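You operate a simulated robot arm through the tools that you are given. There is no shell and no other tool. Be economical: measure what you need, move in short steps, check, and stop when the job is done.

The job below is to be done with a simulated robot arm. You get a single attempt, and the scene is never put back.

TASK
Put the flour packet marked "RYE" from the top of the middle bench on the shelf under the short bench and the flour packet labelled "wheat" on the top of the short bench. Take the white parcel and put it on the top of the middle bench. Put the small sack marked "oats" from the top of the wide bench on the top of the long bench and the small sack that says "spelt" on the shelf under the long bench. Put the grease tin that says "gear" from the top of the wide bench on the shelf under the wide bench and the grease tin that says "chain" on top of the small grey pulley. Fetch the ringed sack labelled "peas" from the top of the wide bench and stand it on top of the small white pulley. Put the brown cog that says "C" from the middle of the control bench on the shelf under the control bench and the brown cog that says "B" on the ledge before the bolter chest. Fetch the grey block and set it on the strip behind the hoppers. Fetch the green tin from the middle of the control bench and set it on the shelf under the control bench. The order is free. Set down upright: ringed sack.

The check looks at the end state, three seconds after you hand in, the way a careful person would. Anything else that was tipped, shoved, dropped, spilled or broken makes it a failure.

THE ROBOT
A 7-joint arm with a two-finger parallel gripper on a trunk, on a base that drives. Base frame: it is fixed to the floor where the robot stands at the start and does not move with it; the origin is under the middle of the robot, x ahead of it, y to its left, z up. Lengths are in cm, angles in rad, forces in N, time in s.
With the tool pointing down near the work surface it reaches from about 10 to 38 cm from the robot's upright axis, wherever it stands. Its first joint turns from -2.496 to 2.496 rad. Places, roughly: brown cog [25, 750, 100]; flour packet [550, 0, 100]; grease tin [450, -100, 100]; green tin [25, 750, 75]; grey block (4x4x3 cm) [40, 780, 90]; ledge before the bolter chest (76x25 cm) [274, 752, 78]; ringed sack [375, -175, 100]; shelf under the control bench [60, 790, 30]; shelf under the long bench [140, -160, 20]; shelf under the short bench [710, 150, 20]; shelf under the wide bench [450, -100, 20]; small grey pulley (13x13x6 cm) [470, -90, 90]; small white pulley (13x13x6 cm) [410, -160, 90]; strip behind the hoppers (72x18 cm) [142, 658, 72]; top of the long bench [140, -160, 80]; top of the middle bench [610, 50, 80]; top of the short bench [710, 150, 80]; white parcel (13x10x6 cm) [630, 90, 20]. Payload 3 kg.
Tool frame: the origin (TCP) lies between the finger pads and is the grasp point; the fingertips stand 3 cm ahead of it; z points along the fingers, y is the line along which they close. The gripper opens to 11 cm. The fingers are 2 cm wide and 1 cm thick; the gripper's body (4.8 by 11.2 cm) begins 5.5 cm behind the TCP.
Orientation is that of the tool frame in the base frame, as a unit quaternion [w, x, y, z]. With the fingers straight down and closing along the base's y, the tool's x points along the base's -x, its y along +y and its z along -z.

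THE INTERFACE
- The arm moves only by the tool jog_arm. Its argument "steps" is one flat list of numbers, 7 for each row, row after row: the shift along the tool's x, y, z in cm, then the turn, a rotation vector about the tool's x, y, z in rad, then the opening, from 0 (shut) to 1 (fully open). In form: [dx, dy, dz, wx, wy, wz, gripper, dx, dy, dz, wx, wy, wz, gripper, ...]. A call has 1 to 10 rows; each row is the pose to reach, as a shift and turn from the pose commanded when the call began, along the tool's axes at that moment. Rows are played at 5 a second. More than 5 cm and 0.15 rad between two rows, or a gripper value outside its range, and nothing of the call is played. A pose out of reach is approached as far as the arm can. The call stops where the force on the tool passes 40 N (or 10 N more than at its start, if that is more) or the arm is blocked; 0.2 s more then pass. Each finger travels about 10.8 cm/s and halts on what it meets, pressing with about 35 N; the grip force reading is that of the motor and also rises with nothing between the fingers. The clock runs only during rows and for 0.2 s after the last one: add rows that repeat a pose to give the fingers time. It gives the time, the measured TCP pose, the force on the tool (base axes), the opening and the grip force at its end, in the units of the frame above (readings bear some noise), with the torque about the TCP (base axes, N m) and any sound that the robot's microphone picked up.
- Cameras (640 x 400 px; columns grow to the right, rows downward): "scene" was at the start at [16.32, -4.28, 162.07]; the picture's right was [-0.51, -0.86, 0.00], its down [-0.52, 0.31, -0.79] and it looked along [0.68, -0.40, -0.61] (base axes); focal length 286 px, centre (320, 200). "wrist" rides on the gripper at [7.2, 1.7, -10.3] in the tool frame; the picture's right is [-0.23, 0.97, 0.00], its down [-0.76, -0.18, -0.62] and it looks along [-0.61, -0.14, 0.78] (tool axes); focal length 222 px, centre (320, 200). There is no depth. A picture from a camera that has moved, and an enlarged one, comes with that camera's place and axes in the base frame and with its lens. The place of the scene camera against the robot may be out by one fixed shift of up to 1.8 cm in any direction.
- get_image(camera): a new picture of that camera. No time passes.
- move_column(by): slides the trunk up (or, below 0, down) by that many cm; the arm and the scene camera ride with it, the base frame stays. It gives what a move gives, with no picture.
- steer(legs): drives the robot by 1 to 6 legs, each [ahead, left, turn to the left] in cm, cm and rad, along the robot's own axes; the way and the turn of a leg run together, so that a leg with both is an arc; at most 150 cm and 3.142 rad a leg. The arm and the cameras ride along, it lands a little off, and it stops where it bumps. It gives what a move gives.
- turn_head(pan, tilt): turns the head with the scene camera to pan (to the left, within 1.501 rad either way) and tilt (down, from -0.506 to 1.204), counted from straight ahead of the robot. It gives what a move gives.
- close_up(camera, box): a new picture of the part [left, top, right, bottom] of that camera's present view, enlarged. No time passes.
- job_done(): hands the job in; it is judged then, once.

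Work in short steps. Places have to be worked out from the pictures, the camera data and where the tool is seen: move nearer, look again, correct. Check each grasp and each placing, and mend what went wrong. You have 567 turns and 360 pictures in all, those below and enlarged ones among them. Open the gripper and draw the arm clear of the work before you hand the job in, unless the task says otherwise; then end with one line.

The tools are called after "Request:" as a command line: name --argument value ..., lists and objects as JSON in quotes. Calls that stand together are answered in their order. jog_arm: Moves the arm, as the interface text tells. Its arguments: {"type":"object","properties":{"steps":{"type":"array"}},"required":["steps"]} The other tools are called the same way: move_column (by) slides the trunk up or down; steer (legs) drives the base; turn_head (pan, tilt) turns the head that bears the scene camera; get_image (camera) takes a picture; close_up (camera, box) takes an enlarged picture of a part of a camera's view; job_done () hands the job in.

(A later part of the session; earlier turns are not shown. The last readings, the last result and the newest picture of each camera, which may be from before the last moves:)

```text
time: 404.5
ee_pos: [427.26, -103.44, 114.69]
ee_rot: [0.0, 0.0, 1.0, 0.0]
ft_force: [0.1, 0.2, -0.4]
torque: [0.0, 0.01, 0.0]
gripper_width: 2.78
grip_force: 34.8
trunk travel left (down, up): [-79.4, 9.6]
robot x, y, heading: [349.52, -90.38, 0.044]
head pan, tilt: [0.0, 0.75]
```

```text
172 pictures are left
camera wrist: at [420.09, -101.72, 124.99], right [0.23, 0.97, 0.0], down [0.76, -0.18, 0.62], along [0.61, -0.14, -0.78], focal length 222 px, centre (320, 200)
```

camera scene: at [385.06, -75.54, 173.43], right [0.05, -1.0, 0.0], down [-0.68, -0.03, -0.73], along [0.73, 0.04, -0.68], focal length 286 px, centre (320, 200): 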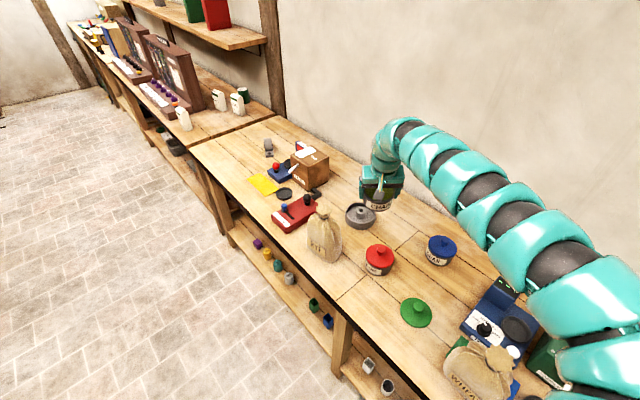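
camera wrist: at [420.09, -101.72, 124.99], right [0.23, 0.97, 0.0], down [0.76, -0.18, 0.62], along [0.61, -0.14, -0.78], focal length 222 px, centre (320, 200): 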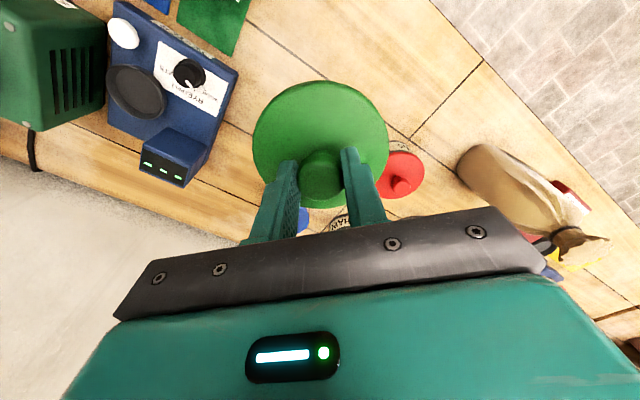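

Lid in hand. The tin's centre is at (459.8,-103.8). I drive there, staying high, and verify with the scene camera.

Request:
steer --legs '[[32.2, -1.9, 0]]'

Request:
get_image --camera "wrist"

Request:
close_up --camera "scene" --box '[320, 130, 460, 260]'

```text
time: 406.6
ee_pos: [459.75, -103.97, 114.64]
ee_rot: [0.0, 0.0, 1.0, 0.001]
ft_force: [0.5, 0.7, -0.1]
torque: [-0.03, 0.01, 0.01]
gripper_width: 2.83
grip_force: 34.8
trunk travel left (down, up): [-79.4, 9.6]
robot x, y, heading: [381.45, -90.53, 0.046]
head pan, tilt: [0.0, 0.75]
```

```text
171 pictures are left
camera wrist: at [452.55, -102.1, 124.95], right [0.23, 0.97, 0.0], down [0.76, -0.18, 0.62], along [0.61, -0.14, -0.78], focal length 222 px, centre (320, 200)
```

wrist: 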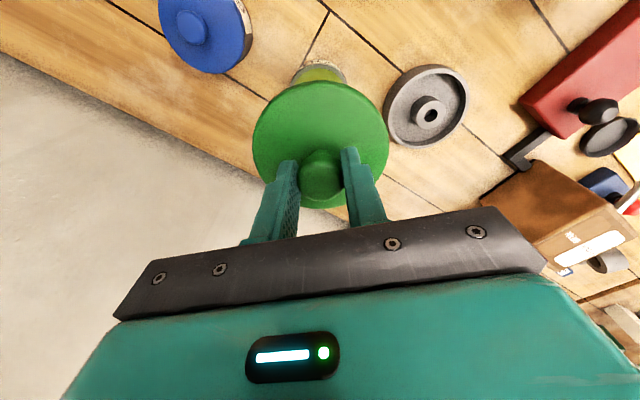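

```text
3.08 times, centred on (390, 195) of scene
camera zoom: at [399.17, -89.5, 168.34], right [0.05, -1.0, 0.0], down [-0.68, -0.03, -0.73], along [0.73, 0.03, -0.68], focal length 881 px, centre (105, 215)
```

zoom: 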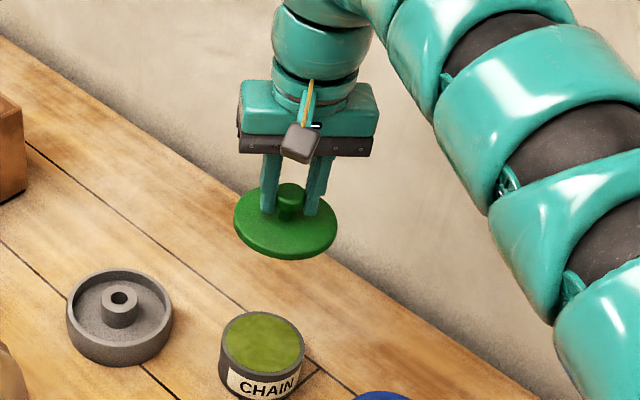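

Aligned. I lower 16.5 cm to hover over the tin, then check.

Request:
move_column --by -16.5

Request:
close_up --camera "wrist" --box '[200, 20, 440, 240]'

Request:
close_up --camera "scene" --box '[320, 130, 440, 230]'

```text
time: 408.5
ee_pos: [459.81, -103.84, 98.26]
ee_rot: [0.0, 0.0, 1.0, 0.0]
ft_force: [0.4, 0.1, -0.2]
torque: [-0.01, 0.02, 0.01]
gripper_width: 2.78
grip_force: 35.4
trunk travel left (down, up): [-62.9, 26.1]
robot x, y, heading: [381.94, -90.39, 0.049]
head pan, tilt: [0.0, 0.75]
```

```text
1.82 times, centred on (320, 130) of wrist
camera zoom: at [452.46, -102.1, 108.51], right [0.23, 0.97, 0.0], down [0.76, -0.18, 0.62], along [0.61, -0.14, -0.78], focal length 404 px, centre (320, 327)
```

zoom: 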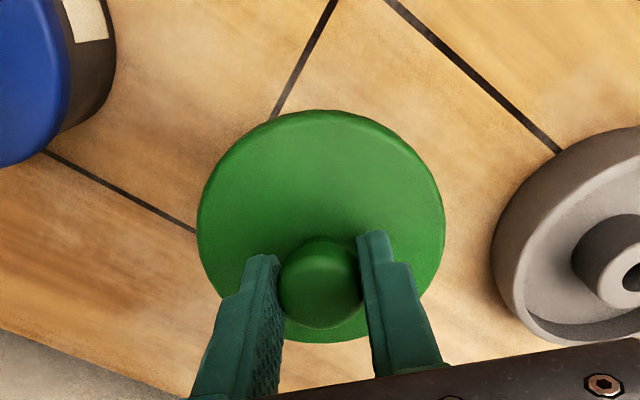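

```text
4.00 times, centred on (380, 180) of scene
camera zoom: at [399.04, -89.49, 151.86], right [0.05, -1.0, 0.0], down [-0.68, -0.03, -0.73], along [0.73, 0.03, -0.68], focal length 1145 px, centre (80, 280)
```

zoom: 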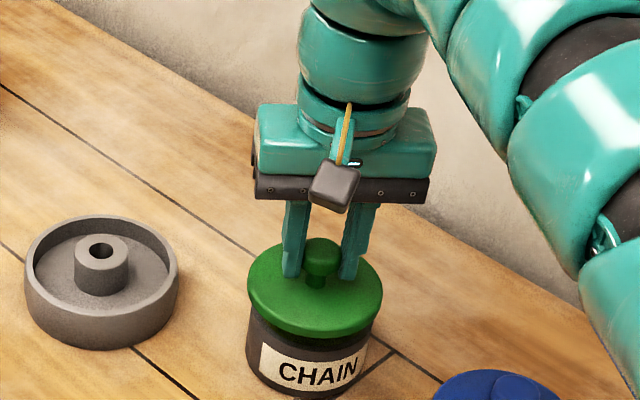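

The lid is aligned over the tin. I lower to the seat and press lightly.

Request:
move_column --by -2.5

Request:
move_column --by -0.5

Request:
move_column --by -0.4

```text
time: 409.2
ee_pos: [459.63, -103.95, 95.81]
ee_rot: [0.0, 0.0, 1.0, 0.0]
ft_force: [0.0, -0.5, 0.5]
torque: [-0.02, 0.01, 0.01]
gripper_width: 2.81
grip_force: 34.7
trunk travel left (down, up): [-60.4, 28.6]
robot x, y, heading: [382.08, -90.29, 0.047]
head pan, tilt: [0.0, 0.75]
```

```text
time: 409.8
ee_pos: [459.66, -103.95, 95.3]
ee_rot: [0.0, 0.0, 1.0, 0.0]
ft_force: [-1.1, -0.6, 1.8]
torque: [-0.05, 0.02, 0.01]
gripper_width: 2.81
grip_force: 34.7
trunk travel left (down, up): [-59.9, 29.1]
robot x, y, heading: [381.55, -90.45, 0.052]
head pan, tilt: [0.0, 0.75]
```

```text
time: 410.3
ee_pos: [459.58, -103.82, 95.28]
ee_rot: [0.003, 0.0, 1.0, 0.0]
ft_force: [3.6, -1.3, 27.3]
torque: [0.05, -0.14, 0.03]
gripper_width: 2.82
grip_force: 34.8
trunk travel left (down, up): [-59.5, 29.5]
robot x, y, heading: [382.23, -90.67, 0.044]
head pan, tilt: [0.0, 0.75]
```

Seated but no snap yet. I press a bit more.

Request:
move_column --by -0.2

Request:
close_up --camera "scene" --box '[320, 130, 440, 230]'

Request:
close_up --camera "wrist" --box '[200, 20, 440, 240]'

```text
time: 410.8
ee_pos: [459.47, -103.86, 94.95]
ee_rot: [0.003, 0.0, 1.0, 0.0]
ft_force: [9.4, -0.3, 37.6]
torque: [-0.07, -0.35, 0.05]
gripper_width: 2.84
grip_force: 34.4
trunk travel left (down, up): [-59.3, 29.7]
robot x, y, heading: [381.89, -90.41, 0.049]
head pan, tilt: [0.0, 0.75]
```

```text
4.00 times, centred on (380, 180) of scene
camera zoom: at [398.71, -89.43, 148.32], right [0.05, -1.0, 0.0], down [-0.68, -0.03, -0.73], along [0.73, 0.03, -0.68], focal length 1145 px, centre (80, 280)
```

zoom: 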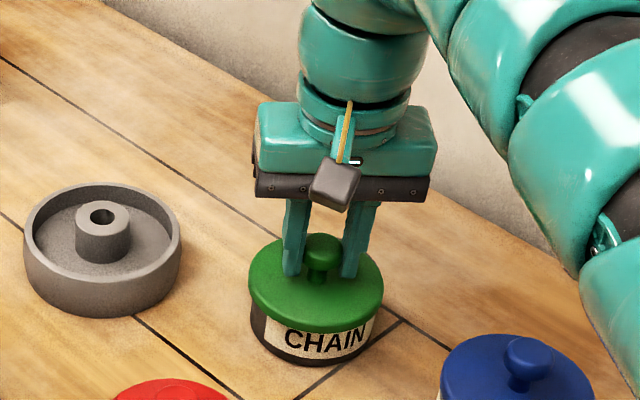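

```text
1.82 times, centred on (320, 130) of wrist
camera zoom: at [452.28, -102.07, 105.19], right [0.23, 0.97, 0.0], down [0.76, -0.18, 0.63], along [0.61, -0.14, -0.78], focal length 404 px, centre (320, 327)
```

zoom: 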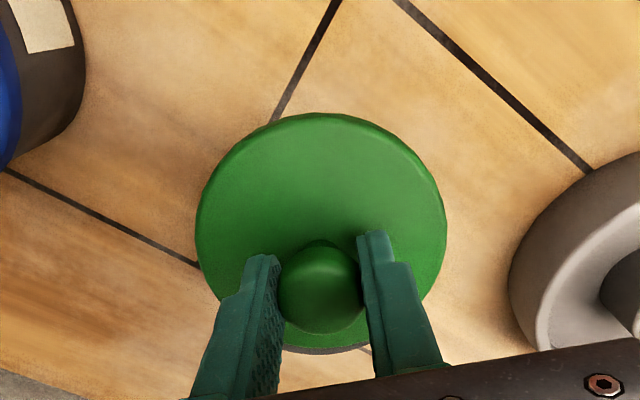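

A sliver of the tin shows beyond the lid at the far side: the lid must go ~0.6 cm farther. I ease up, shift, press again.

Request:
move_column --by 0.8

Request:
jog_arm --steps '[-0.7, 0.1, 0, 0, 0, 0, 0, -0.7, 0.1, 0, 0, 0, 0, 0]'

Request:
move_column --by -0.6

Request:
move_column --by -0.3

```text
time: 411.4
ee_pos: [459.51, -103.81, 95.2]
ee_rot: [-0.003, 0.0, 1.0, 0.0]
ft_force: [-0.3, -0.6, 0.1]
torque: [-0.02, 0.0, 0.0]
gripper_width: 2.79
grip_force: 35.0
trunk travel left (down, up): [-60.1, 28.9]
robot x, y, heading: [381.61, -90.3, 0.049]
head pan, tilt: [0.0, 0.75]
```

```text
time: 412.0
ee_pos: [460.39, -103.83, 95.32]
ee_rot: [0.0, 0.001, 1.0, 0.0]
ft_force: [0.3, -0.9, -0.9]
torque: [0.0, 0.02, 0.0]
gripper_width: 2.81
grip_force: 35.1
trunk travel left (down, up): [-60.1, 28.9]
robot x, y, heading: [381.84, -90.26, 0.049]
head pan, tilt: [0.0, 0.75]
```

```text
time: 412.5
ee_pos: [460.38, -103.84, 95.04]
ee_rot: [0.001, 0.0, 1.0, 0.0]
ft_force: [1.4, -0.2, 10.7]
torque: [-0.15, 0.22, 0.0]
gripper_width: 2.83
grip_force: 34.6
trunk travel left (down, up): [-59.5, 29.5]
robot x, y, heading: [382.01, -90.81, 0.048]
head pan, tilt: [0.0, 0.75]
```

```text
time: 413.1
ee_pos: [460.36, -103.67, 94.82]
ee_rot: [0.004, 0.001, 1.0, 0.001]
ft_force: [7.1, 0.5, 27.9]
torque: [-0.06, -0.08, 0.0]
gripper_width: 2.81
grip_force: 35.0
trunk travel left (down, up): [-59.2, 29.8]
robot x, y, heading: [382.08, -90.37, 0.051]
head pan, tilt: [0.0, 0.75]
```

No snap yet. I look again.

Request:
close_up --camera "wrist" --box '[220, 80, 420, 220]'

Request:
close_up --camera "scene" --box '[350, 170, 430, 230]'

```text
2.86 times, centred on (320, 150) of wrist
camera zoom: at [453.05, -102.0, 105.1], right [0.23, 0.97, 0.0], down [0.76, -0.18, 0.63], along [0.61, -0.14, -0.78], focal length 635 px, centre (320, 343)
```

zoom: 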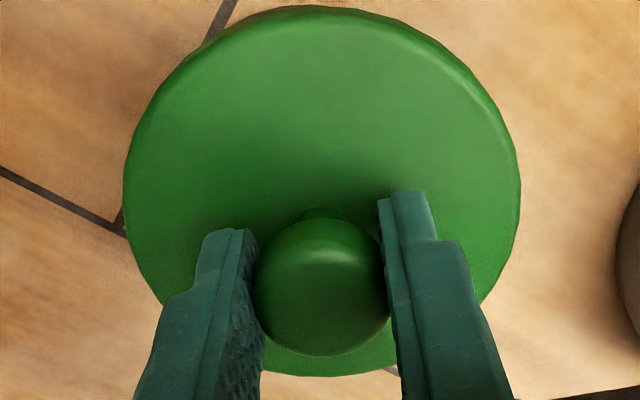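

```text
6.67 times, centred on (390, 200) of scene
camera zoom: at [398.78, -89.45, 148.22], right [0.05, -1.0, 0.0], down [-0.68, -0.03, -0.73], along [0.73, 0.03, -0.68], focal length 1909 px, centre (-147, 200)
```

zoom: 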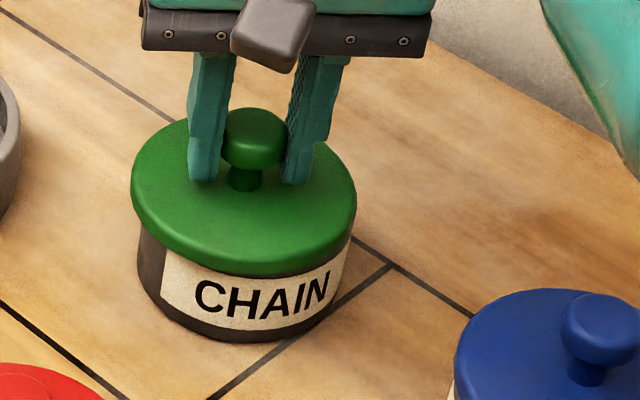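

The lid looks centred now. I press once more.

Request:
move_column --by -0.3

Request:
move_column --by -0.3

```text
time: 413.6
ee_pos: [460.28, -103.83, 94.73]
ee_rot: [0.004, 0.001, 1.0, -0.002]
ft_force: [11.9, -2.3, 36.4]
torque: [-0.03, -0.33, 0.02]
gripper_width: 2.83
grip_force: 35.1
trunk travel left (down, up): [-58.9, 30.1]
robot x, y, heading: [382.08, -90.52, 0.043]
head pan, tilt: [0.0, 0.75]
```

```text
time: 414.1
ee_pos: [460.01, -103.67, 94.74]
ee_rot: [0.004, 0.001, 1.0, -0.002]
ft_force: [8.4, -12.6, 34.8]
torque: [-0.26, -0.22, -0.02]
gripper_width: 2.81
grip_force: 34.8
trunk travel left (down, up): [-58.6, 30.4]
robot x, y, heading: [382.14, -90.3, 0.05]
head pan, tilt: [0.0, 0.75]
```

I relieve, release the knob so the lid can settle by itself, and then press from above with closed fingers.

Request:
move_column --by 0.9

Request:
jog_arm --steps '[0, 0, 0, 0, 0, 0, 0.35, 0, 0, 0, 0, 0, 0, 0.5, 0, 0, 0, 0, 0, 0, 0.5]'

Request:
move_column --by 7

Request:
close_up --camera "wrist" --box '[220, 40, 420, 200]'

Request:
close_up --camera "scene" --box '[350, 180, 450, 250]'

```text
time: 414.7
ee_pos: [460.08, -103.59, 94.53]
ee_rot: [-0.003, -0.001, 1.0, 0.001]
ft_force: [-4.0, -0.2, 11.3]
torque: [0.12, -0.33, 0.04]
gripper_width: 2.79
grip_force: 34.8
trunk travel left (down, up): [-59.5, 29.5]
robot x, y, heading: [381.88, -90.4, 0.046]
head pan, tilt: [0.0, 0.75]
```

```text
time: 415.5
ee_pos: [460.41, -103.78, 94.9]
ee_rot: [0.001, -0.001, 1.0, 0.0]
ft_force: [0.8, -0.6, 0.4]
torque: [-0.02, 0.04, 0.01]
gripper_width: 5.51
grip_force: 0.0
trunk travel left (down, up): [-59.5, 29.5]
robot x, y, heading: [381.88, -90.67, 0.048]
head pan, tilt: [0.0, 0.75]
```

```text
time: 416.6
ee_pos: [460.41, -103.74, 101.84]
ee_rot: [0.0, 0.0, 1.0, 0.0]
ft_force: [0.4, 0.2, 0.3]
torque: [0.01, 0.0, 0.03]
gripper_width: 5.51
grip_force: 0.1
trunk travel left (down, up): [-66.5, 22.5]
robot x, y, heading: [381.89, -90.65, 0.051]
head pan, tilt: [0.0, 0.75]
```

```text
2.50 times, centred on (320, 120) of wrist
camera zoom: at [453.2, -102.02, 112.08], right [0.23, 0.97, 0.0], down [0.76, -0.18, 0.62], along [0.61, -0.14, -0.78], focal length 555 px, centre (320, 400)
```

zoom: 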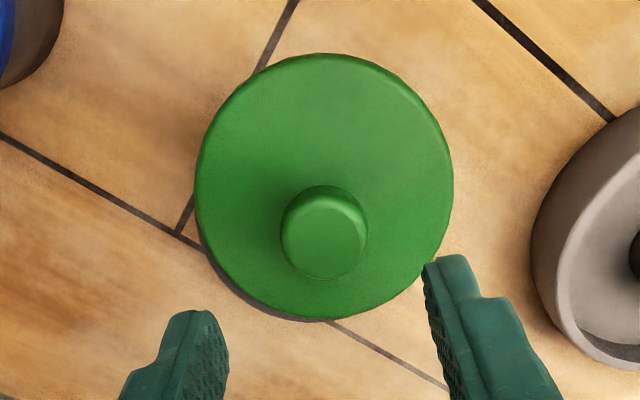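

```text
5.71 times, centred on (400, 215) of scene
camera zoom: at [399.08, -89.51, 155.45], right [0.05, -1.0, 0.0], down [-0.68, -0.03, -0.73], along [0.73, 0.03, -0.68], focal length 1636 px, centre (-137, 114)
```

zoom: 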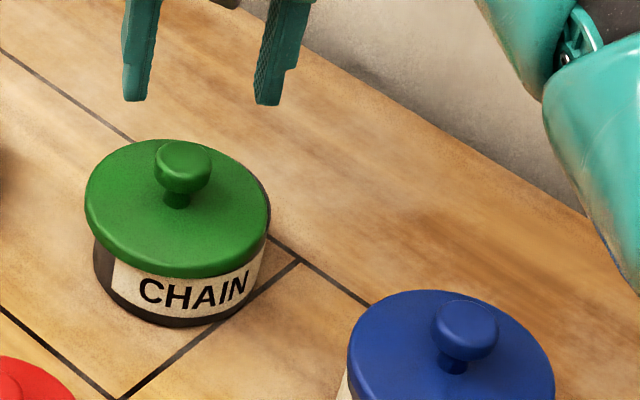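

The lid sits ~0.4 cm off toward me and left. I regrip the knob, lift 0.4, shift it by (+0.4 ahead, 0.35 right), and press.

Request:
jog_arm --steps '[0.2, 0.1, 0, 0, 0, 0, 0.6, 0.2, 0.1, 0, 0, 0, 0, 0.6]'

Request:
move_column --by -6.6

Request:
jog_arm --steps '[0, 0, 0, 0, 0, 0, 0.4, 0, 0, 0, 0, 0, 0, 0.2, 0, 0, 0, 0, 0, 0, 0, 0, 0, 0, 0, 0, 0, 0]'

Request:
move_column --by 0.6

Request:
jog_arm --steps '[-0.5, -0.35, 0, 0, 0, 0, 0, -0.5, -0.35, 0, 0, 0, 0, 0]'

Request:
move_column --by -0.7

Request:
move_column --by -0.3

```text
time: 417.2
ee_pos: [460.18, -103.76, 101.87]
ee_rot: [0.0, -0.001, 1.0, 0.0]
ft_force: [-1.0, 0.3, -0.2]
torque: [0.02, -0.05, 0.02]
gripper_width: 6.61
grip_force: 0.0
trunk travel left (down, up): [-66.5, 22.5]
robot x, y, heading: [381.99, -90.52, 0.049]
head pan, tilt: [0.0, 0.75]
```

```text
time: 418.2
ee_pos: [460.06, -103.63, 95.36]
ee_rot: [-0.001, 0.0, 1.0, 0.0]
ft_force: [-0.9, 0.2, 0.8]
torque: [0.02, 0.01, 0.03]
gripper_width: 6.59
grip_force: 0.2
trunk travel left (down, up): [-59.9, 29.1]
robot x, y, heading: [381.79, -90.4, 0.046]
head pan, tilt: [0.0, 0.75]
```

```text
time: 419.2
ee_pos: [460.18, -103.68, 95.26]
ee_rot: [0.001, 0.0, 1.0, -0.001]
ft_force: [0.5, 0.4, -1.5]
torque: [0.0, 0.03, -0.02]
gripper_width: 2.81
grip_force: 34.8
trunk travel left (down, up): [-59.9, 29.1]
robot x, y, heading: [381.78, -90.62, 0.047]
head pan, tilt: [0.0, 0.75]
```

```text
time: 419.8
ee_pos: [460.32, -103.73, 95.84]
ee_rot: [0.0, 0.0, 1.0, 0.0]
ft_force: [0.2, -0.3, -0.2]
torque: [0.01, 0.03, -0.02]
gripper_width: 2.82
grip_force: 34.5
trunk travel left (down, up): [-60.5, 28.5]
robot x, y, heading: [382.04, -90.43, 0.046]
head pan, tilt: [0.0, 0.75]
```

```text
time: 420.4
ee_pos: [460.67, -104.12, 95.97]
ee_rot: [0.0, 0.001, 1.0, 0.0]
ft_force: [-0.2, 0.2, -0.3]
torque: [-0.01, 0.01, 0.0]
gripper_width: 2.82
grip_force: 35.2
trunk travel left (down, up): [-60.5, 28.5]
robot x, y, heading: [381.81, -90.51, 0.049]
head pan, tilt: [0.0, 0.75]
```

```text
time: 420.9
ee_pos: [460.73, -104.17, 95.32]
ee_rot: [0.0, 0.001, 1.0, 0.001]
ft_force: [0.6, -0.3, 6.4]
torque: [-0.02, 0.11, -0.01]
gripper_width: 2.81
grip_force: 34.7
trunk travel left (down, up): [-59.8, 29.2]
robot x, y, heading: [381.69, -90.52, 0.048]
head pan, tilt: [0.0, 0.75]
```

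```text
time: 421.4
ee_pos: [460.62, -104.07, 95.26]
ee_rot: [0.004, -0.001, 1.0, 0.0]
ft_force: [6.4, -0.9, 28.7]
torque: [-0.13, 0.14, 0.03]
gripper_width: 2.82
grip_force: 34.9
trunk travel left (down, up): [-59.5, 29.5]
robot x, y, heading: [382.1, -90.13, 0.048]
head pan, tilt: [0.0, 0.75]
```

Still no snap. I look at the seating once more.

Request:
close_up --camera "scene" --box '[350, 170, 430, 230]'

Request:
close_up --camera "wrist" --box '[240, 70, 420, 210]'

```text
6.67 times, centred on (390, 200) of scene
camera zoom: at [398.77, -89.44, 148.53], right [0.05, -1.0, 0.0], down [-0.68, -0.03, -0.73], along [0.73, 0.03, -0.68], focal length 1909 px, centre (-147, 200)
```

zoom: 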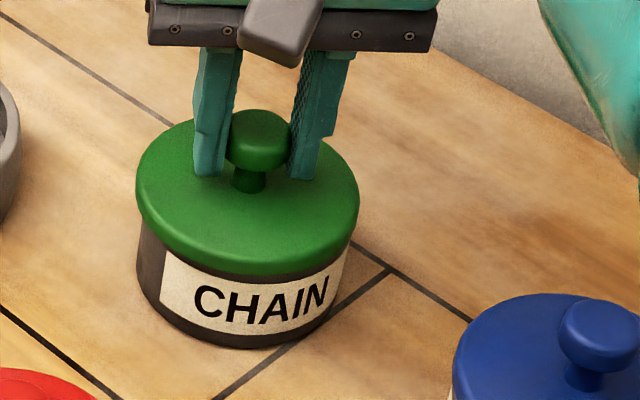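

```text
2.86 times, centred on (330, 140) of wrist
camera zoom: at [453.35, -102.26, 105.43], right [0.23, 0.97, 0.0], down [0.76, -0.18, 0.63], along [0.61, -0.14, -0.78], focal length 635 px, centre (291, 371)
```

zoom: 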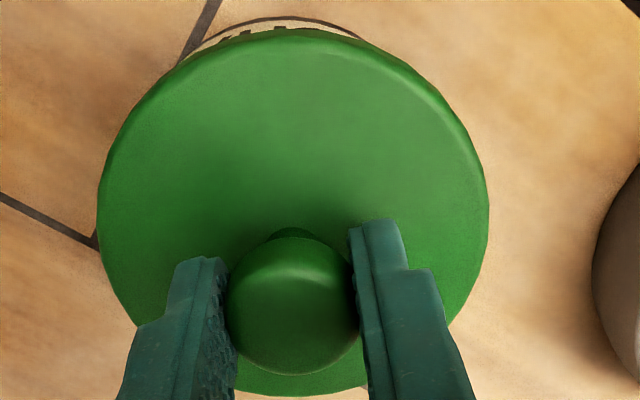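

Comparing with the original picture of the closed tin, the lid should go about 0.3 farther ahead and 0.5 right. I lift slightly, shift and press.

Request:
move_column --by 0.8

Request:
jog_arm --steps '[-0.32, -0.5, 0, 0, 0, 0, 0, -0.32, -0.5, 0, 0, 0, 0, 0]'

Request:
move_column --by -0.6

Request:
move_column --by -0.3

Request:
close_up --camera "wrist" --box '[240, 70, 420, 210]'

```text
time: 422.0
ee_pos: [460.56, -104.09, 95.56]
ee_rot: [-0.001, 0.0, 1.0, 0.0]
ft_force: [0.2, -0.4, -0.1]
torque: [-0.01, 0.0, 0.02]
gripper_width: 2.81
grip_force: 35.1
trunk travel left (down, up): [-60.3, 28.7]
robot x, y, heading: [382.06, -90.23, 0.047]
head pan, tilt: [0.0, 0.75]
```

```text
time: 422.6
ee_pos: [460.91, -104.55, 95.69]
ee_rot: [0.0, 0.0, 1.0, 0.0]
ft_force: [0.9, 0.0, -1.3]
torque: [-0.03, -0.01, -0.01]
gripper_width: 2.81
grip_force: 35.1
trunk travel left (down, up): [-60.3, 28.7]
robot x, y, heading: [381.99, -90.4, 0.046]
head pan, tilt: [0.0, 0.75]
```

```text
time: 423.2
ee_pos: [461.01, -104.36, 95.35]
ee_rot: [0.002, 0.0, 1.0, 0.0]
ft_force: [4.9, 3.6, 16.7]
torque: [0.1, -0.03, -0.01]
gripper_width: 2.79
grip_force: 35.2
trunk travel left (down, up): [-59.7, 29.3]
robot x, y, heading: [382.0, -90.39, 0.048]
head pan, tilt: [0.0, 0.75]
heard: snap
```

```text
time: 423.7
ee_pos: [460.91, -104.4, 95.19]
ee_rot: [0.004, 0.001, 1.0, -0.002]
ft_force: [10.5, 5.2, 35.8]
torque: [0.11, -0.32, 0.01]
gripper_width: 2.86
grip_force: 34.7
trunk travel left (down, up): [-59.4, 29.6]
robot x, y, heading: [382.16, -90.36, 0.052]
head pan, tilt: [0.0, 0.75]
```

```text
2.86 times, centred on (330, 140) of wrist
camera zoom: at [453.67, -102.63, 105.36], right [0.23, 0.97, 0.0], down [0.76, -0.18, 0.63], along [0.61, -0.14, -0.78], focal length 635 px, centre (291, 371)
```

zoom: 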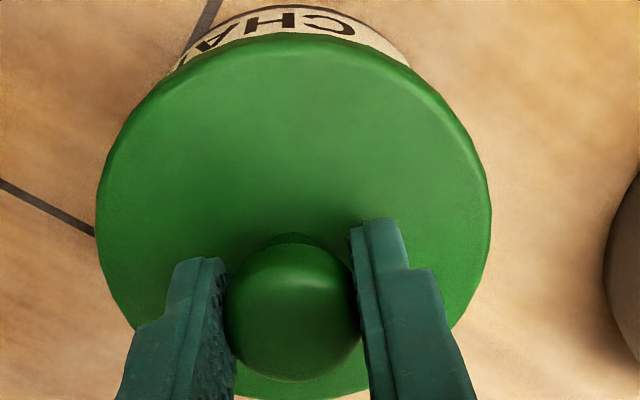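

Snap — the lid is on. I ease the pressure, open gently, and rise.

Request:
move_column --by 0.4

Request:
jog_arm --steps '[0, 0, 0, 0, 0, 0, 0.35, 0, 0, 0, 0, 0, 0, 0.5, 0, 0, 0, 0, 0, 0, 0.7, 0, 0, 0, 0, 0, 0, 0.7]'

Request:
move_column --by 22

Request:
get_image --camera "wrist"

Request:
close_up --camera "scene" --box '[300, 160, 460, 290]'

```text
time: 424.2
ee_pos: [460.87, -104.53, 95.13]
ee_rot: [-0.002, 0.0, 1.0, 0.0]
ft_force: [6.9, 5.2, 16.1]
torque: [0.12, -0.47, 0.08]
gripper_width: 2.82
grip_force: 34.9
trunk travel left (down, up): [-59.8, 29.2]
robot x, y, heading: [381.62, -90.49, 0.048]
head pan, tilt: [0.0, 0.75]
```

```text
time: 425.2
ee_pos: [461.01, -104.5, 95.21]
ee_rot: [0.0, 0.0, 1.0, 0.0]
ft_force: [0.6, -0.6, 0.6]
torque: [0.05, 0.0, 0.0]
gripper_width: 7.69
grip_force: 0.0
trunk travel left (down, up): [-59.8, 29.2]
robot x, y, heading: [381.92, -90.41, 0.045]
head pan, tilt: [0.0, 0.75]
```

```text
time: 427.5
ee_pos: [460.99, -104.51, 117.23]
ee_rot: [0.0, 0.0, 1.0, 0.0]
ft_force: [-0.3, 0.7, -0.4]
torque: [-0.03, -0.03, 0.0]
gripper_width: 7.71
grip_force: 0.1
trunk travel left (down, up): [-81.8, 7.2]
robot x, y, heading: [382.12, -90.28, 0.045]
head pan, tilt: [0.0, 0.75]
```

```text
158 pictures are left
camera wrist: at [453.81, -102.77, 127.4], right [0.23, 0.97, 0.0], down [0.76, -0.18, 0.62], along [0.61, -0.14, -0.78], focal length 222 px, centre (320, 200)
```

wrist: 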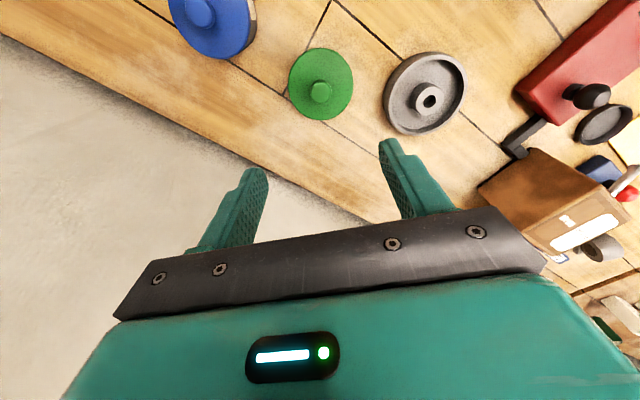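

```text
3.08 times, centred on (380, 225) of scene
camera zoom: at [399.07, -89.51, 170.75], right [0.05, -1.0, 0.0], down [-0.68, -0.03, -0.73], along [0.73, 0.03, -0.68], focal length 881 px, centre (135, 123)
```

zoom: 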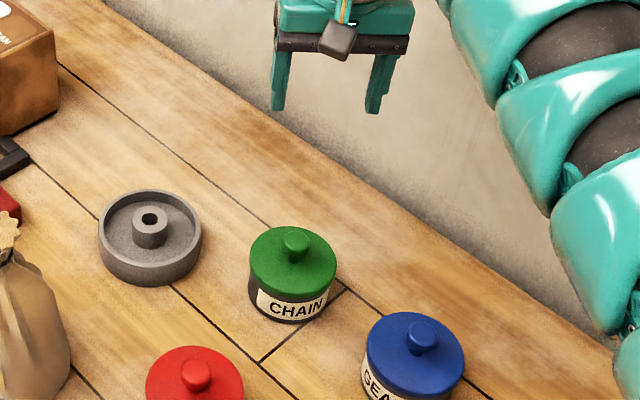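

CHAIN is closed and upright; hub now measured from above at (466.8,-89.0), CHAIN at (461.0,-104.4). I back off, pitch the tool to ~29° below horizontal again.

Request:
steer --legs '[[-26, 0, -0.045]]'

Request:
jog_arm --steps '[-1, 0, 0.4, 0, -0.132, 0, 1, -2, 0, 0.8, 0, -0.265, 0, 1, -3, 0, 1.2, 0, -0.397, 0, 1, -4, 0, 1.6, 0, -0.53, 0, 1, -5, 0, 2.0, 0, -0.662, 0, 1, -6, 0, 2.4, 0, -0.795, 0, 1, -7, 0, 2.8, 0, -0.927, 0, 1, -8, 0, 3.2, 0, -1.06, 0, 1]'

```text
time: 429.4
ee_pos: [434.15, -108.75, 117.14]
ee_rot: [0.0, 0.023, 1.0, 0.0]
ft_force: [-0.3, -0.6, -0.5]
torque: [-0.02, -0.06, 0.02]
gripper_width: 7.68
grip_force: 0.2
trunk travel left (down, up): [-81.8, 7.2]
robot x, y, heading: [355.69, -91.25, -0.003]
head pan, tilt: [0.0, 0.75]
```

```text
time: 431.2
ee_pos: [445.8, -109.49, 112.55]
ee_rot: [0.49, 0.025, 0.871, -0.015]
ft_force: [0.4, 0.2, 0.2]
torque: [-0.02, 0.07, -0.03]
gripper_width: 11.01
grip_force: 0.0
out of reach, approached as far as the arm can: row 4, 5, 6, 7, 8
trunk travel left (down, up): [-81.8, 7.2]
robot x, y, heading: [356.11, -90.83, 0.001]
head pan, tilt: [0.0, 0.75]
```

I position above CHAIN (13.6 ahead, 5.2 left) for a vertical descent around it.

Request:
steer --legs '[[13.6, 5.2, 0]]'

Request:
move_column --by -12

Request:
close_up --camera "scene" --box '[310, 110, 450, 240]'

Request:
get_image --camera "wrist"

```text
time: 432.6
ee_pos: [459.62, -104.3, 112.71]
ee_rot: [0.49, 0.024, 0.871, -0.017]
ft_force: [1.0, -0.2, 0.0]
torque: [-0.02, 0.01, -0.01]
gripper_width: 11.02
grip_force: 0.0
trunk travel left (down, up): [-81.8, 7.2]
robot x, y, heading: [369.16, -86.04, -0.001]
head pan, tilt: [0.0, 0.75]
```

```text
time: 434.1
ee_pos: [459.51, -104.28, 100.86]
ee_rot: [0.491, 0.023, 0.871, -0.017]
ft_force: [-0.5, 0.6, 0.0]
torque: [-0.01, 0.01, -0.02]
gripper_width: 11.01
grip_force: 0.0
trunk travel left (down, up): [-69.8, 19.2]
robot x, y, heading: [369.55, -85.84, -0.001]
head pan, tilt: [0.0, 0.75]
```

```text
3.08 times, centred on (380, 175) of scene
camera zoom: at [386.68, -85.65, 158.76], right [0.0, -1.0, 0.0], down [-0.68, 0.0, -0.73], along [0.73, 0.0, -0.68], focal length 881 px, centre (135, 277)
```

zoom: 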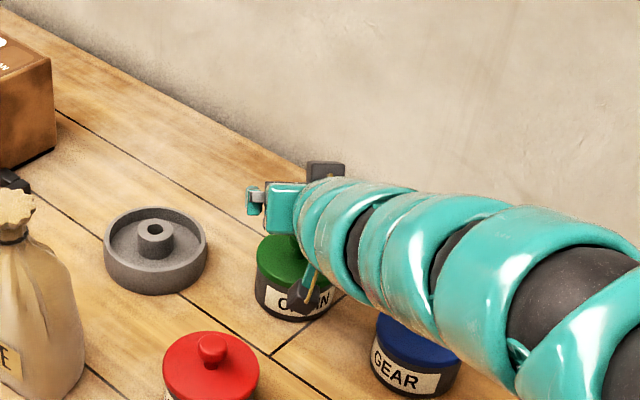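

```text
155 pictures are left
camera wrist: at [447.01, -101.82, 99.87], right [0.17, 0.97, 0.19], down [-0.15, -0.16, 0.98], along [0.97, -0.2, 0.12], focal length 222 px, centre (320, 200)
```

wrist: 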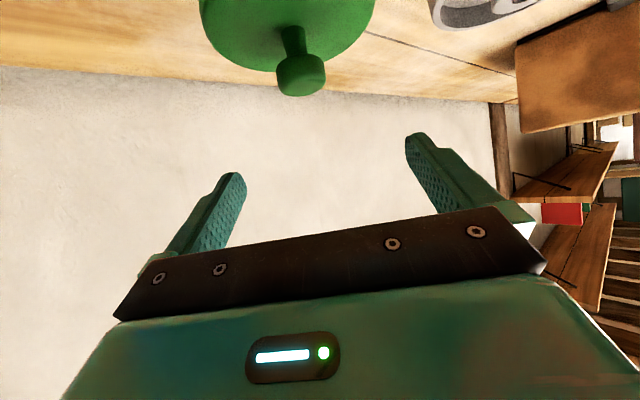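

Laterally exact. I steepen slightly (+0.12) for the camera's clearance and lower 12 cm around the tin.

Request:
jog_arm --steps '[0, 0, 0, 0, 0.12, 0, 1, 0, 0, 0, 0, 0.12, 0, 1]'

Request:
move_column --by -8

Request:
get_image --camera "wrist"

```text
time: 434.6
ee_pos: [459.48, -104.42, 100.81]
ee_rot: [0.437, 0.024, 0.899, -0.015]
ft_force: [-0.2, -0.2, 0.6]
torque: [-0.02, 0.0, -0.01]
gripper_width: 11.0
grip_force: 0.0
out of reach, approached as far as the arm can: row 1
trunk travel left (down, up): [-69.8, 19.2]
robot x, y, heading: [369.71, -85.49, 0.001]
head pan, tilt: [0.0, 0.75]
```

```text
time: 435.8
ee_pos: [459.44, -104.27, 92.91]
ee_rot: [0.438, 0.025, 0.899, -0.015]
ft_force: [0.1, 0.1, -0.5]
torque: [-0.05, 0.02, 0.04]
gripper_width: 11.02
grip_force: 0.1
trunk travel left (down, up): [-61.8, 27.2]
robot x, y, heading: [369.81, -85.79, -0.003]
head pan, tilt: [0.0, 0.75]
```

```text
154 pictures are left
camera wrist: at [447.01, -101.79, 93.39], right [0.2, 0.97, 0.17], down [-0.03, -0.17, 0.98], along [0.98, -0.2, 0.0], focal length 222 px, centre (320, 200)
```

wrist: 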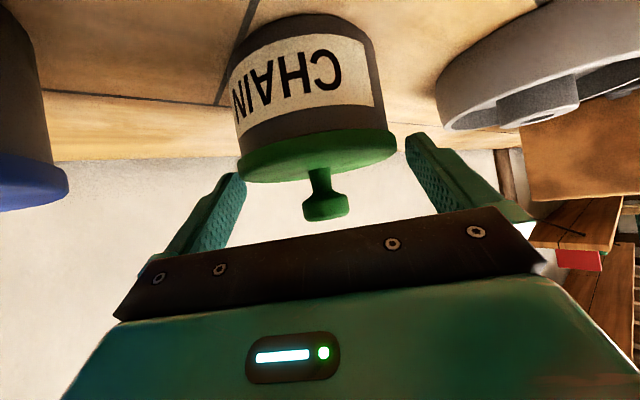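

Good. I lower 4.2 more and close on the body.

Request:
move_column --by -4.1

Request:
jog_arm --steps '[0, 0, 0, 0, 0, 0, 0.9, 0, 0, 0, 0, 0, 0, 0.8, 0, 0, 0, 0, 0, 0, 0.7, 0, 0, 0, 0, 0, 0, 0.5, 0, 0, 0, 0, 0, 0, 0.5]'

Request:
move_column --by 2

Request:
get_image --camera "wrist"

```text
time: 436.7
ee_pos: [459.34, -104.29, 88.88]
ee_rot: [0.438, 0.025, 0.898, -0.017]
ft_force: [-0.4, 0.4, -0.4]
torque: [0.01, 0.01, 0.01]
gripper_width: 11.01
grip_force: 0.1
trunk travel left (down, up): [-57.7, 31.3]
robot x, y, heading: [369.63, -85.69, -0.001]
head pan, tilt: [0.0, 0.75]
```

```text
time: 437.9
ee_pos: [459.53, -104.33, 88.74]
ee_rot: [0.438, 0.025, 0.899, -0.015]
ft_force: [0.2, -1.1, 0.0]
torque: [0.15, 0.06, -0.01]
gripper_width: 9.08
grip_force: 34.4
trunk travel left (down, up): [-57.7, 31.3]
robot x, y, heading: [369.51, -85.45, 0.001]
head pan, tilt: [0.0, 0.75]
```

```text
time: 438.5
ee_pos: [459.57, -104.26, 90.53]
ee_rot: [0.437, 0.024, 0.899, -0.015]
ft_force: [-0.5, -0.3, -10.9]
torque: [0.03, 0.17, 0.0]
gripper_width: 9.1
grip_force: 35.4
trunk travel left (down, up): [-59.7, 29.3]
robot x, y, heading: [369.87, -85.56, 0.0]
head pan, tilt: [0.0, 0.75]
```

```text
153 pictures are left
camera wrist: at [447.12, -101.81, 91.1], right [0.2, 0.97, 0.17], down [-0.03, -0.17, 0.98], along [0.98, -0.2, -0.01], focal length 222 px, centre (320, 200)
```

wrist: 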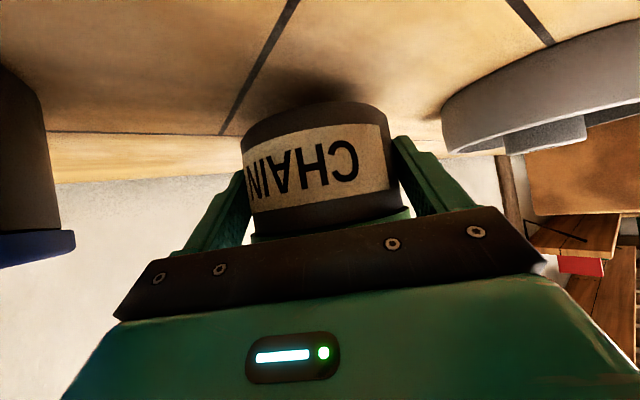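

Body held, level. I lift 10 cm and move (+5.7, +15.4) to the hub centre.

Request:
move_column --by 10

Request:
steer --legs '[[5.7, 15.4, 0]]'

Request:
get_image --camera "wrist"

Request:
close_up --camera "scene" --box '[310, 110, 430, 220]'

```text
time: 439.9
ee_pos: [459.58, -104.32, 100.64]
ee_rot: [0.437, 0.025, 0.899, -0.015]
ft_force: [0.8, 0.3, -10.3]
torque: [0.02, 0.15, -0.02]
gripper_width: 9.09
grip_force: 34.5
trunk travel left (down, up): [-69.7, 19.3]
robot x, y, heading: [369.24, -85.62, -0.002]
head pan, tilt: [0.0, 0.75]
```

```text
time: 441.3
ee_pos: [465.35, -88.77, 100.55]
ee_rot: [0.438, 0.024, 0.899, -0.015]
ft_force: [0.1, 1.1, -9.9]
torque: [-0.04, 0.1, 0.0]
gripper_width: 9.09
grip_force: 35.1
trunk travel left (down, up): [-69.7, 19.3]
robot x, y, heading: [375.32, -70.25, 0.004]
head pan, tilt: [0.0, 0.75]
```

```text
152 pictures are left
camera wrist: at [452.92, -86.25, 101.16], right [0.2, 0.97, 0.17], down [-0.03, -0.17, 0.98], along [0.98, -0.2, 0.0], focal length 222 px, centre (320, 200)
```

wrist: 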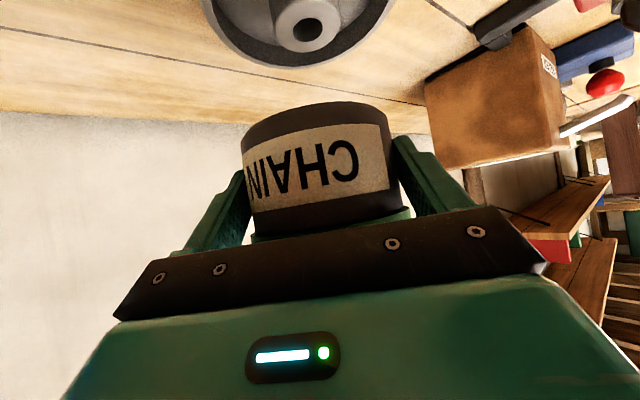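

```text
3.64 times, centred on (370, 165) of scene
camera zoom: at [392.69, -70.1, 158.63], right [0.0, -1.0, 0.0], down [-0.68, 0.0, -0.73], along [0.73, 0.0, -0.68], focal length 1041 px, centre (138, 327)
```

zoom: 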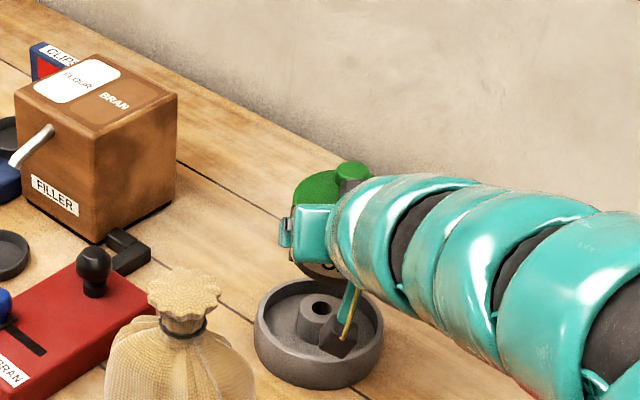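

Close-range view says the hub is ~0.8 cm left and ~0.5 nearer. I correct and lower 4 cm to re-measure near.

Request:
jog_arm --steps '[0.31, 0.75, -0.39, 0, 0, 0, 0.5, 0.31, 0.75, -0.39, 0, 0, 0, 0.5]'

Request:
move_column --by -4.3

Request:
get_image --camera "wrist"

Request:
close_up --camera "scene" --box '[310, 110, 430, 220]'

```text
time: 441.9
ee_pos: [464.88, -88.14, 100.47]
ee_rot: [0.437, 0.025, 0.899, -0.015]
ft_force: [0.5, 0.1, -9.8]
torque: [0.04, 0.14, -0.03]
gripper_width: 9.07
grip_force: 35.2
trunk travel left (down, up): [-69.7, 19.3]
robot x, y, heading: [375.74, -70.2, 0.0]
head pan, tilt: [0.0, 0.75]
```

```text
time: 442.8
ee_pos: [464.88, -88.06, 96.37]
ee_rot: [0.437, 0.024, 0.899, -0.014]
ft_force: [-0.4, 0.5, -9.7]
torque: [0.0, 0.17, -0.03]
gripper_width: 9.12
grip_force: 35.4
trunk travel left (down, up): [-65.4, 23.6]
robot x, y, heading: [375.34, -70.14, -0.0]
head pan, tilt: [0.0, 0.75]
```

```text
150 pictures are left
camera wrist: at [452.4, -85.56, 96.89], right [0.2, 0.97, 0.17], down [-0.03, -0.17, 0.98], along [0.98, -0.2, 0.0], focal length 222 px, centre (320, 200)
```

wrist: 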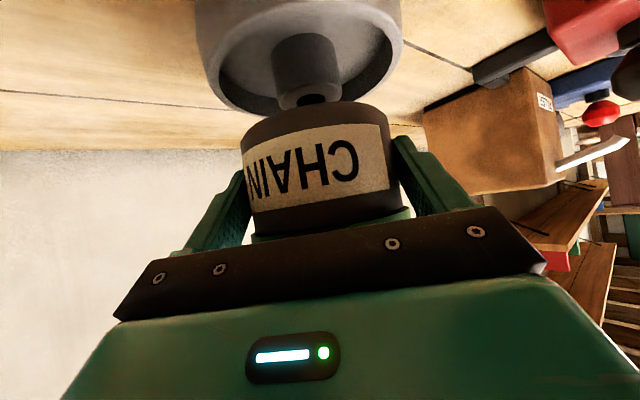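

```text
3.64 times, centred on (370, 165) of scene
camera zoom: at [392.61, -70.23, 154.34], right [0.0, -1.0, 0.0], down [-0.68, 0.0, -0.73], along [0.73, 0.0, -0.68], focal length 1041 px, centre (138, 327)
```

zoom: 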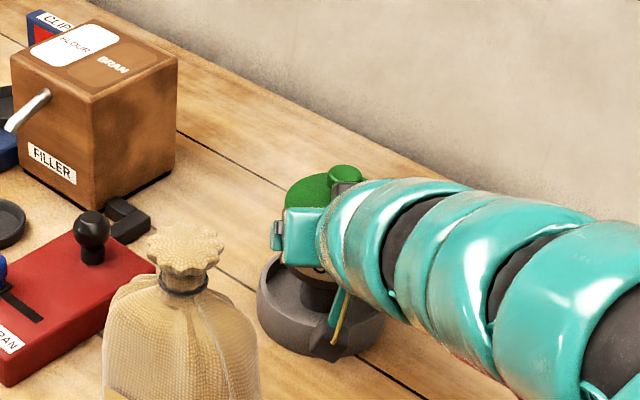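

Centred now within ~0.3 cm (pulley centre ≈(466.2,-87.9), tin (466.4,-88.1)). I lower to contact.

Request:
move_column --by -1

Request:
move_column --by -0.4

Request:
move_column --by -0.3

```text
time: 443.3
ee_pos: [464.7, -88.07, 95.3]
ee_rot: [0.437, 0.025, 0.899, -0.015]
ft_force: [-0.3, -0.1, -9.4]
torque: [0.03, 0.19, 0.01]
gripper_width: 9.07
grip_force: 35.2
trunk travel left (down, up): [-64.4, 24.6]
robot x, y, heading: [375.35, -70.91, -0.001]
head pan, tilt: [0.0, 0.75]
```

```text
time: 443.9
ee_pos: [464.89, -88.09, 94.99]
ee_rot: [0.437, 0.024, 0.899, -0.015]
ft_force: [0.2, 0.4, -10.3]
torque: [-0.02, 0.15, 0.0]
gripper_width: 9.09
grip_force: 35.0
trunk travel left (down, up): [-64.0, 25.0]
robot x, y, heading: [375.11, -70.33, 0.001]
head pan, tilt: [0.0, 0.75]
```

```text
time: 444.4
ee_pos: [464.81, -88.03, 94.62]
ee_rot: [0.437, 0.024, 0.899, -0.014]
ft_force: [0.3, 0.2, -9.2]
torque: [-0.03, 0.16, 0.01]
gripper_width: 9.09
grip_force: 34.7
trunk travel left (down, up): [-63.7, 25.3]
robot x, y, heading: [375.43, -70.11, 0.002]
head pan, tilt: [0.0, 0.75]
```

No contact yet; I continue in small steps.

Request:
move_column --by -0.3

Request:
move_column --by -0.3

Request:
move_column --by -0.3

```text
time: 444.9
ee_pos: [464.76, -88.04, 94.32]
ee_rot: [0.438, 0.024, 0.899, -0.015]
ft_force: [0.4, 0.0, -9.2]
torque: [0.03, 0.18, 0.04]
gripper_width: 9.08
grip_force: 34.8
trunk travel left (down, up): [-63.4, 25.6]
robot x, y, heading: [375.31, -70.13, 0.006]
head pan, tilt: [0.0, 0.75]
```

```text
time: 445.4
ee_pos: [464.84, -88.08, 93.95]
ee_rot: [0.438, 0.024, 0.899, -0.015]
ft_force: [-0.3, -0.1, -9.0]
torque: [0.03, 0.17, 0.0]
gripper_width: 9.08
grip_force: 35.0
trunk travel left (down, up): [-63.1, 25.9]
robot x, y, heading: [375.32, -70.33, 0.003]
head pan, tilt: [0.0, 0.75]
```

```text
time: 445.9
ee_pos: [464.87, -88.09, 93.97]
ee_rot: [0.439, 0.024, 0.898, -0.015]
ft_force: [3.1, -0.6, 2.4]
torque: [0.19, -0.16, -0.09]
gripper_width: 9.09
grip_force: 35.1
trunk travel left (down, up): [-62.8, 26.2]
robot x, y, heading: [375.6, -70.55, -0.0]
head pan, tilt: [0.0, 0.75]
```

Contact with almost no torque: well centred. Before opening I check the fingers' clearance to the rim.

Request:
close_up --camera "wrist" --box '[170, 0, 450, 220]'

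```text
1.82 times, centred on (310, 110) of wrist
camera zoom: at [452.4, -85.55, 94.45], right [0.19, 0.97, 0.17], down [-0.03, -0.17, 0.98], along [0.98, -0.2, 0.0], focal length 404 px, centre (338, 364)
```

zoom: 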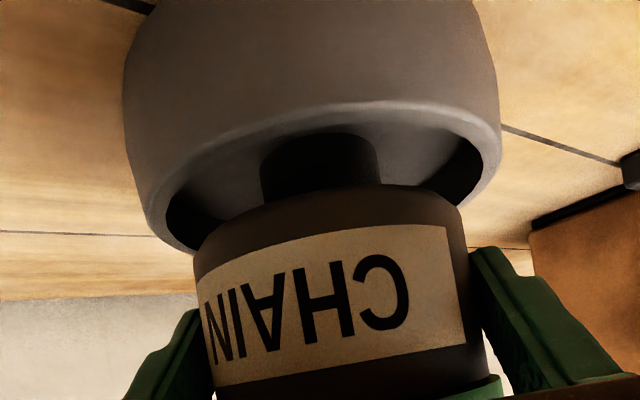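

The fingertips are well above the rim. I open gently and watch.

Request:
jog_arm --steps '[0, 0, 0, 0, 0, 0, 0.84, 0, 0, 0, 0, 0, 0, 0.86, 0, 0, 0, 0, 0, 0, 0.9, 0, 0, 0, 0, 0, 0, 0.9]'

Request:
get_image --camera "wrist"

```text
time: 446.9
ee_pos: [464.72, -88.06, 93.81]
ee_rot: [0.438, 0.024, 0.899, -0.015]
ft_force: [0.9, 0.6, -0.9]
torque: [0.02, 0.03, 0.02]
gripper_width: 9.89
grip_force: 0.1
trunk travel left (down, up): [-62.8, 26.2]
robot x, y, heading: [375.44, -70.55, 0.003]
head pan, tilt: [0.0, 0.75]
```

```text
147 pictures are left
camera wrist: at [452.32, -85.53, 94.36], right [0.2, 0.97, 0.17], down [-0.03, -0.17, 0.98], along [0.98, -0.2, 0.0], focal length 222 px, centre (320, 200)
```

wrist: 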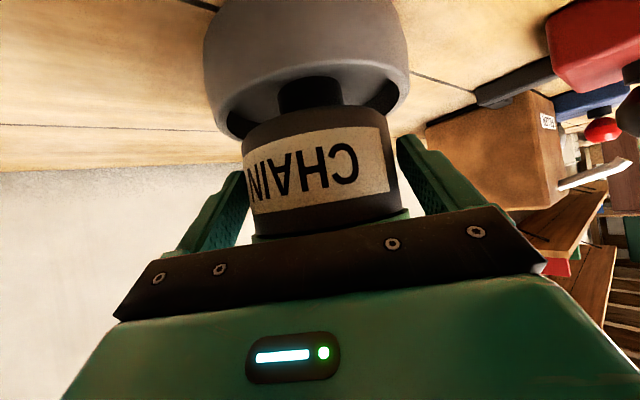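

The tin stands on the pulley. I open fully, back 7 cm along the fingers' axis and rise.

Request:
jog_arm --steps '[0, 0, 0, 0, 0, 0, 0.95, 0, 0, 0, 0, 0, 0, 1, 0, 0, 0, 0, 0, 0, 1]'

Request:
steer --legs '[[-7.2, 0.4, 0]]'

Request:
move_column --by 20

Request:
close_up --camera "scene" --box '[280, 130, 460, 280]'

```text
time: 447.8
ee_pos: [464.73, -88.19, 93.78]
ee_rot: [0.437, 0.024, 0.899, -0.014]
ft_force: [0.0, -0.8, 0.4]
torque: [0.01, -0.02, 0.01]
gripper_width: 11.01
grip_force: 0.0
trunk travel left (down, up): [-62.8, 26.2]
robot x, y, heading: [375.63, -70.51, 0.005]
head pan, tilt: [0.0, 0.75]
```

```text
time: 448.8
ee_pos: [457.45, -87.58, 93.84]
ee_rot: [0.438, 0.024, 0.898, -0.014]
ft_force: [-0.3, -0.4, 0.2]
torque: [0.0, 0.0, 0.0]
gripper_width: 11.01
grip_force: 0.0
trunk travel left (down, up): [-62.8, 26.2]
robot x, y, heading: [368.22, -69.93, 0.0]
head pan, tilt: [0.0, 0.75]
```

```text
time: 450.9
ee_pos: [457.63, -87.67, 113.71]
ee_rot: [0.437, 0.024, 0.899, -0.014]
ft_force: [1.5, 0.5, -0.4]
torque: [-0.01, -0.02, -0.02]
gripper_width: 11.0
grip_force: 0.0
trunk travel left (down, up): [-82.8, 6.2]
robot x, y, heading: [368.12, -70.23, 0.001]
head pan, tilt: [0.0, 0.75]
```

```text
2.67 times, centred on (370, 205) of scene
camera zoom: at [385.35, -69.82, 171.75], right [0.0, -1.0, 0.0], down [-0.68, 0.0, -0.73], along [0.73, 0.0, -0.68], focal length 763 px, centre (187, 187)
```

zoom: 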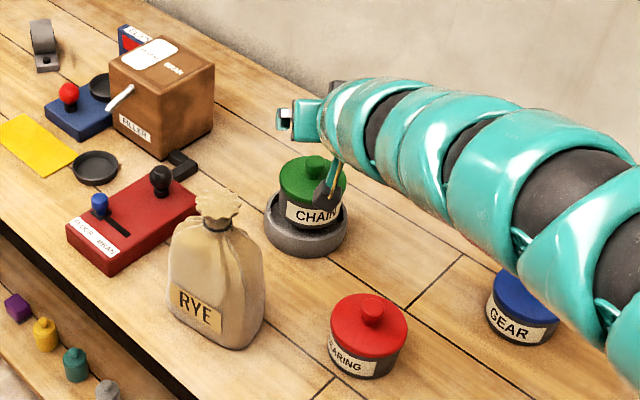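

CHAIN is on the grey pulley. Next GEAR: I reposition to face the bench squarely in front of it.

Request:
steer --legs '[[20, 41.3, 0], [0, 0, -0.786]]'

Request:
get_image --camera "wrist"

Request:
get_image --camera "scene"

```text
time: 455.8
ee_pos: [439.15, -104.16, 113.79]
ee_rot: [0.398, 0.364, 0.822, -0.18]
ft_force: [-0.6, 0.0, 0.2]
torque: [0.02, 0.01, 0.0]
gripper_width: 11.0
grip_force: 0.1
trunk travel left (down, up): [-82.8, 6.2]
robot x, y, heading: [388.23, -28.48, -0.784]
head pan, tilt: [0.0, 0.75]
```

```text
145 pictures are left
camera wrist: at [431.94, -93.58, 114.37], right [0.82, 0.55, 0.17], down [-0.14, -0.1, 0.98], along [0.56, -0.83, 0.0], focal length 222 px, centre (320, 200)
```

wrist: 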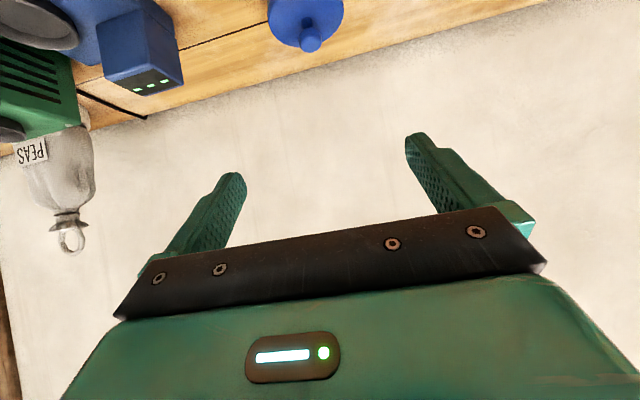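

```text
144 pictures are left
camera scene: at [400.43, -40.0, 171.76], right [-0.7, -0.71, 0.0], down [-0.48, 0.48, -0.73], along [0.52, -0.51, -0.68], focal length 286 px, centre (320, 200)
```

scene: 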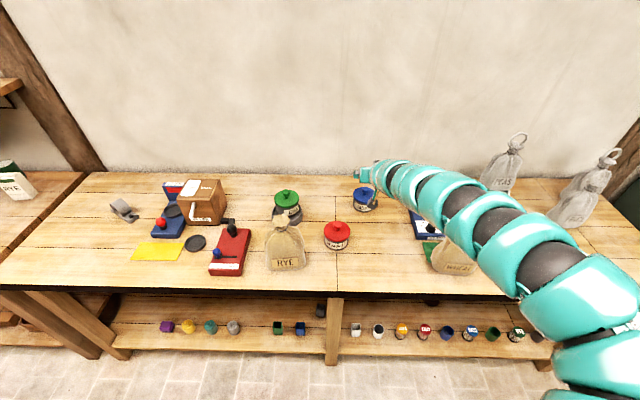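

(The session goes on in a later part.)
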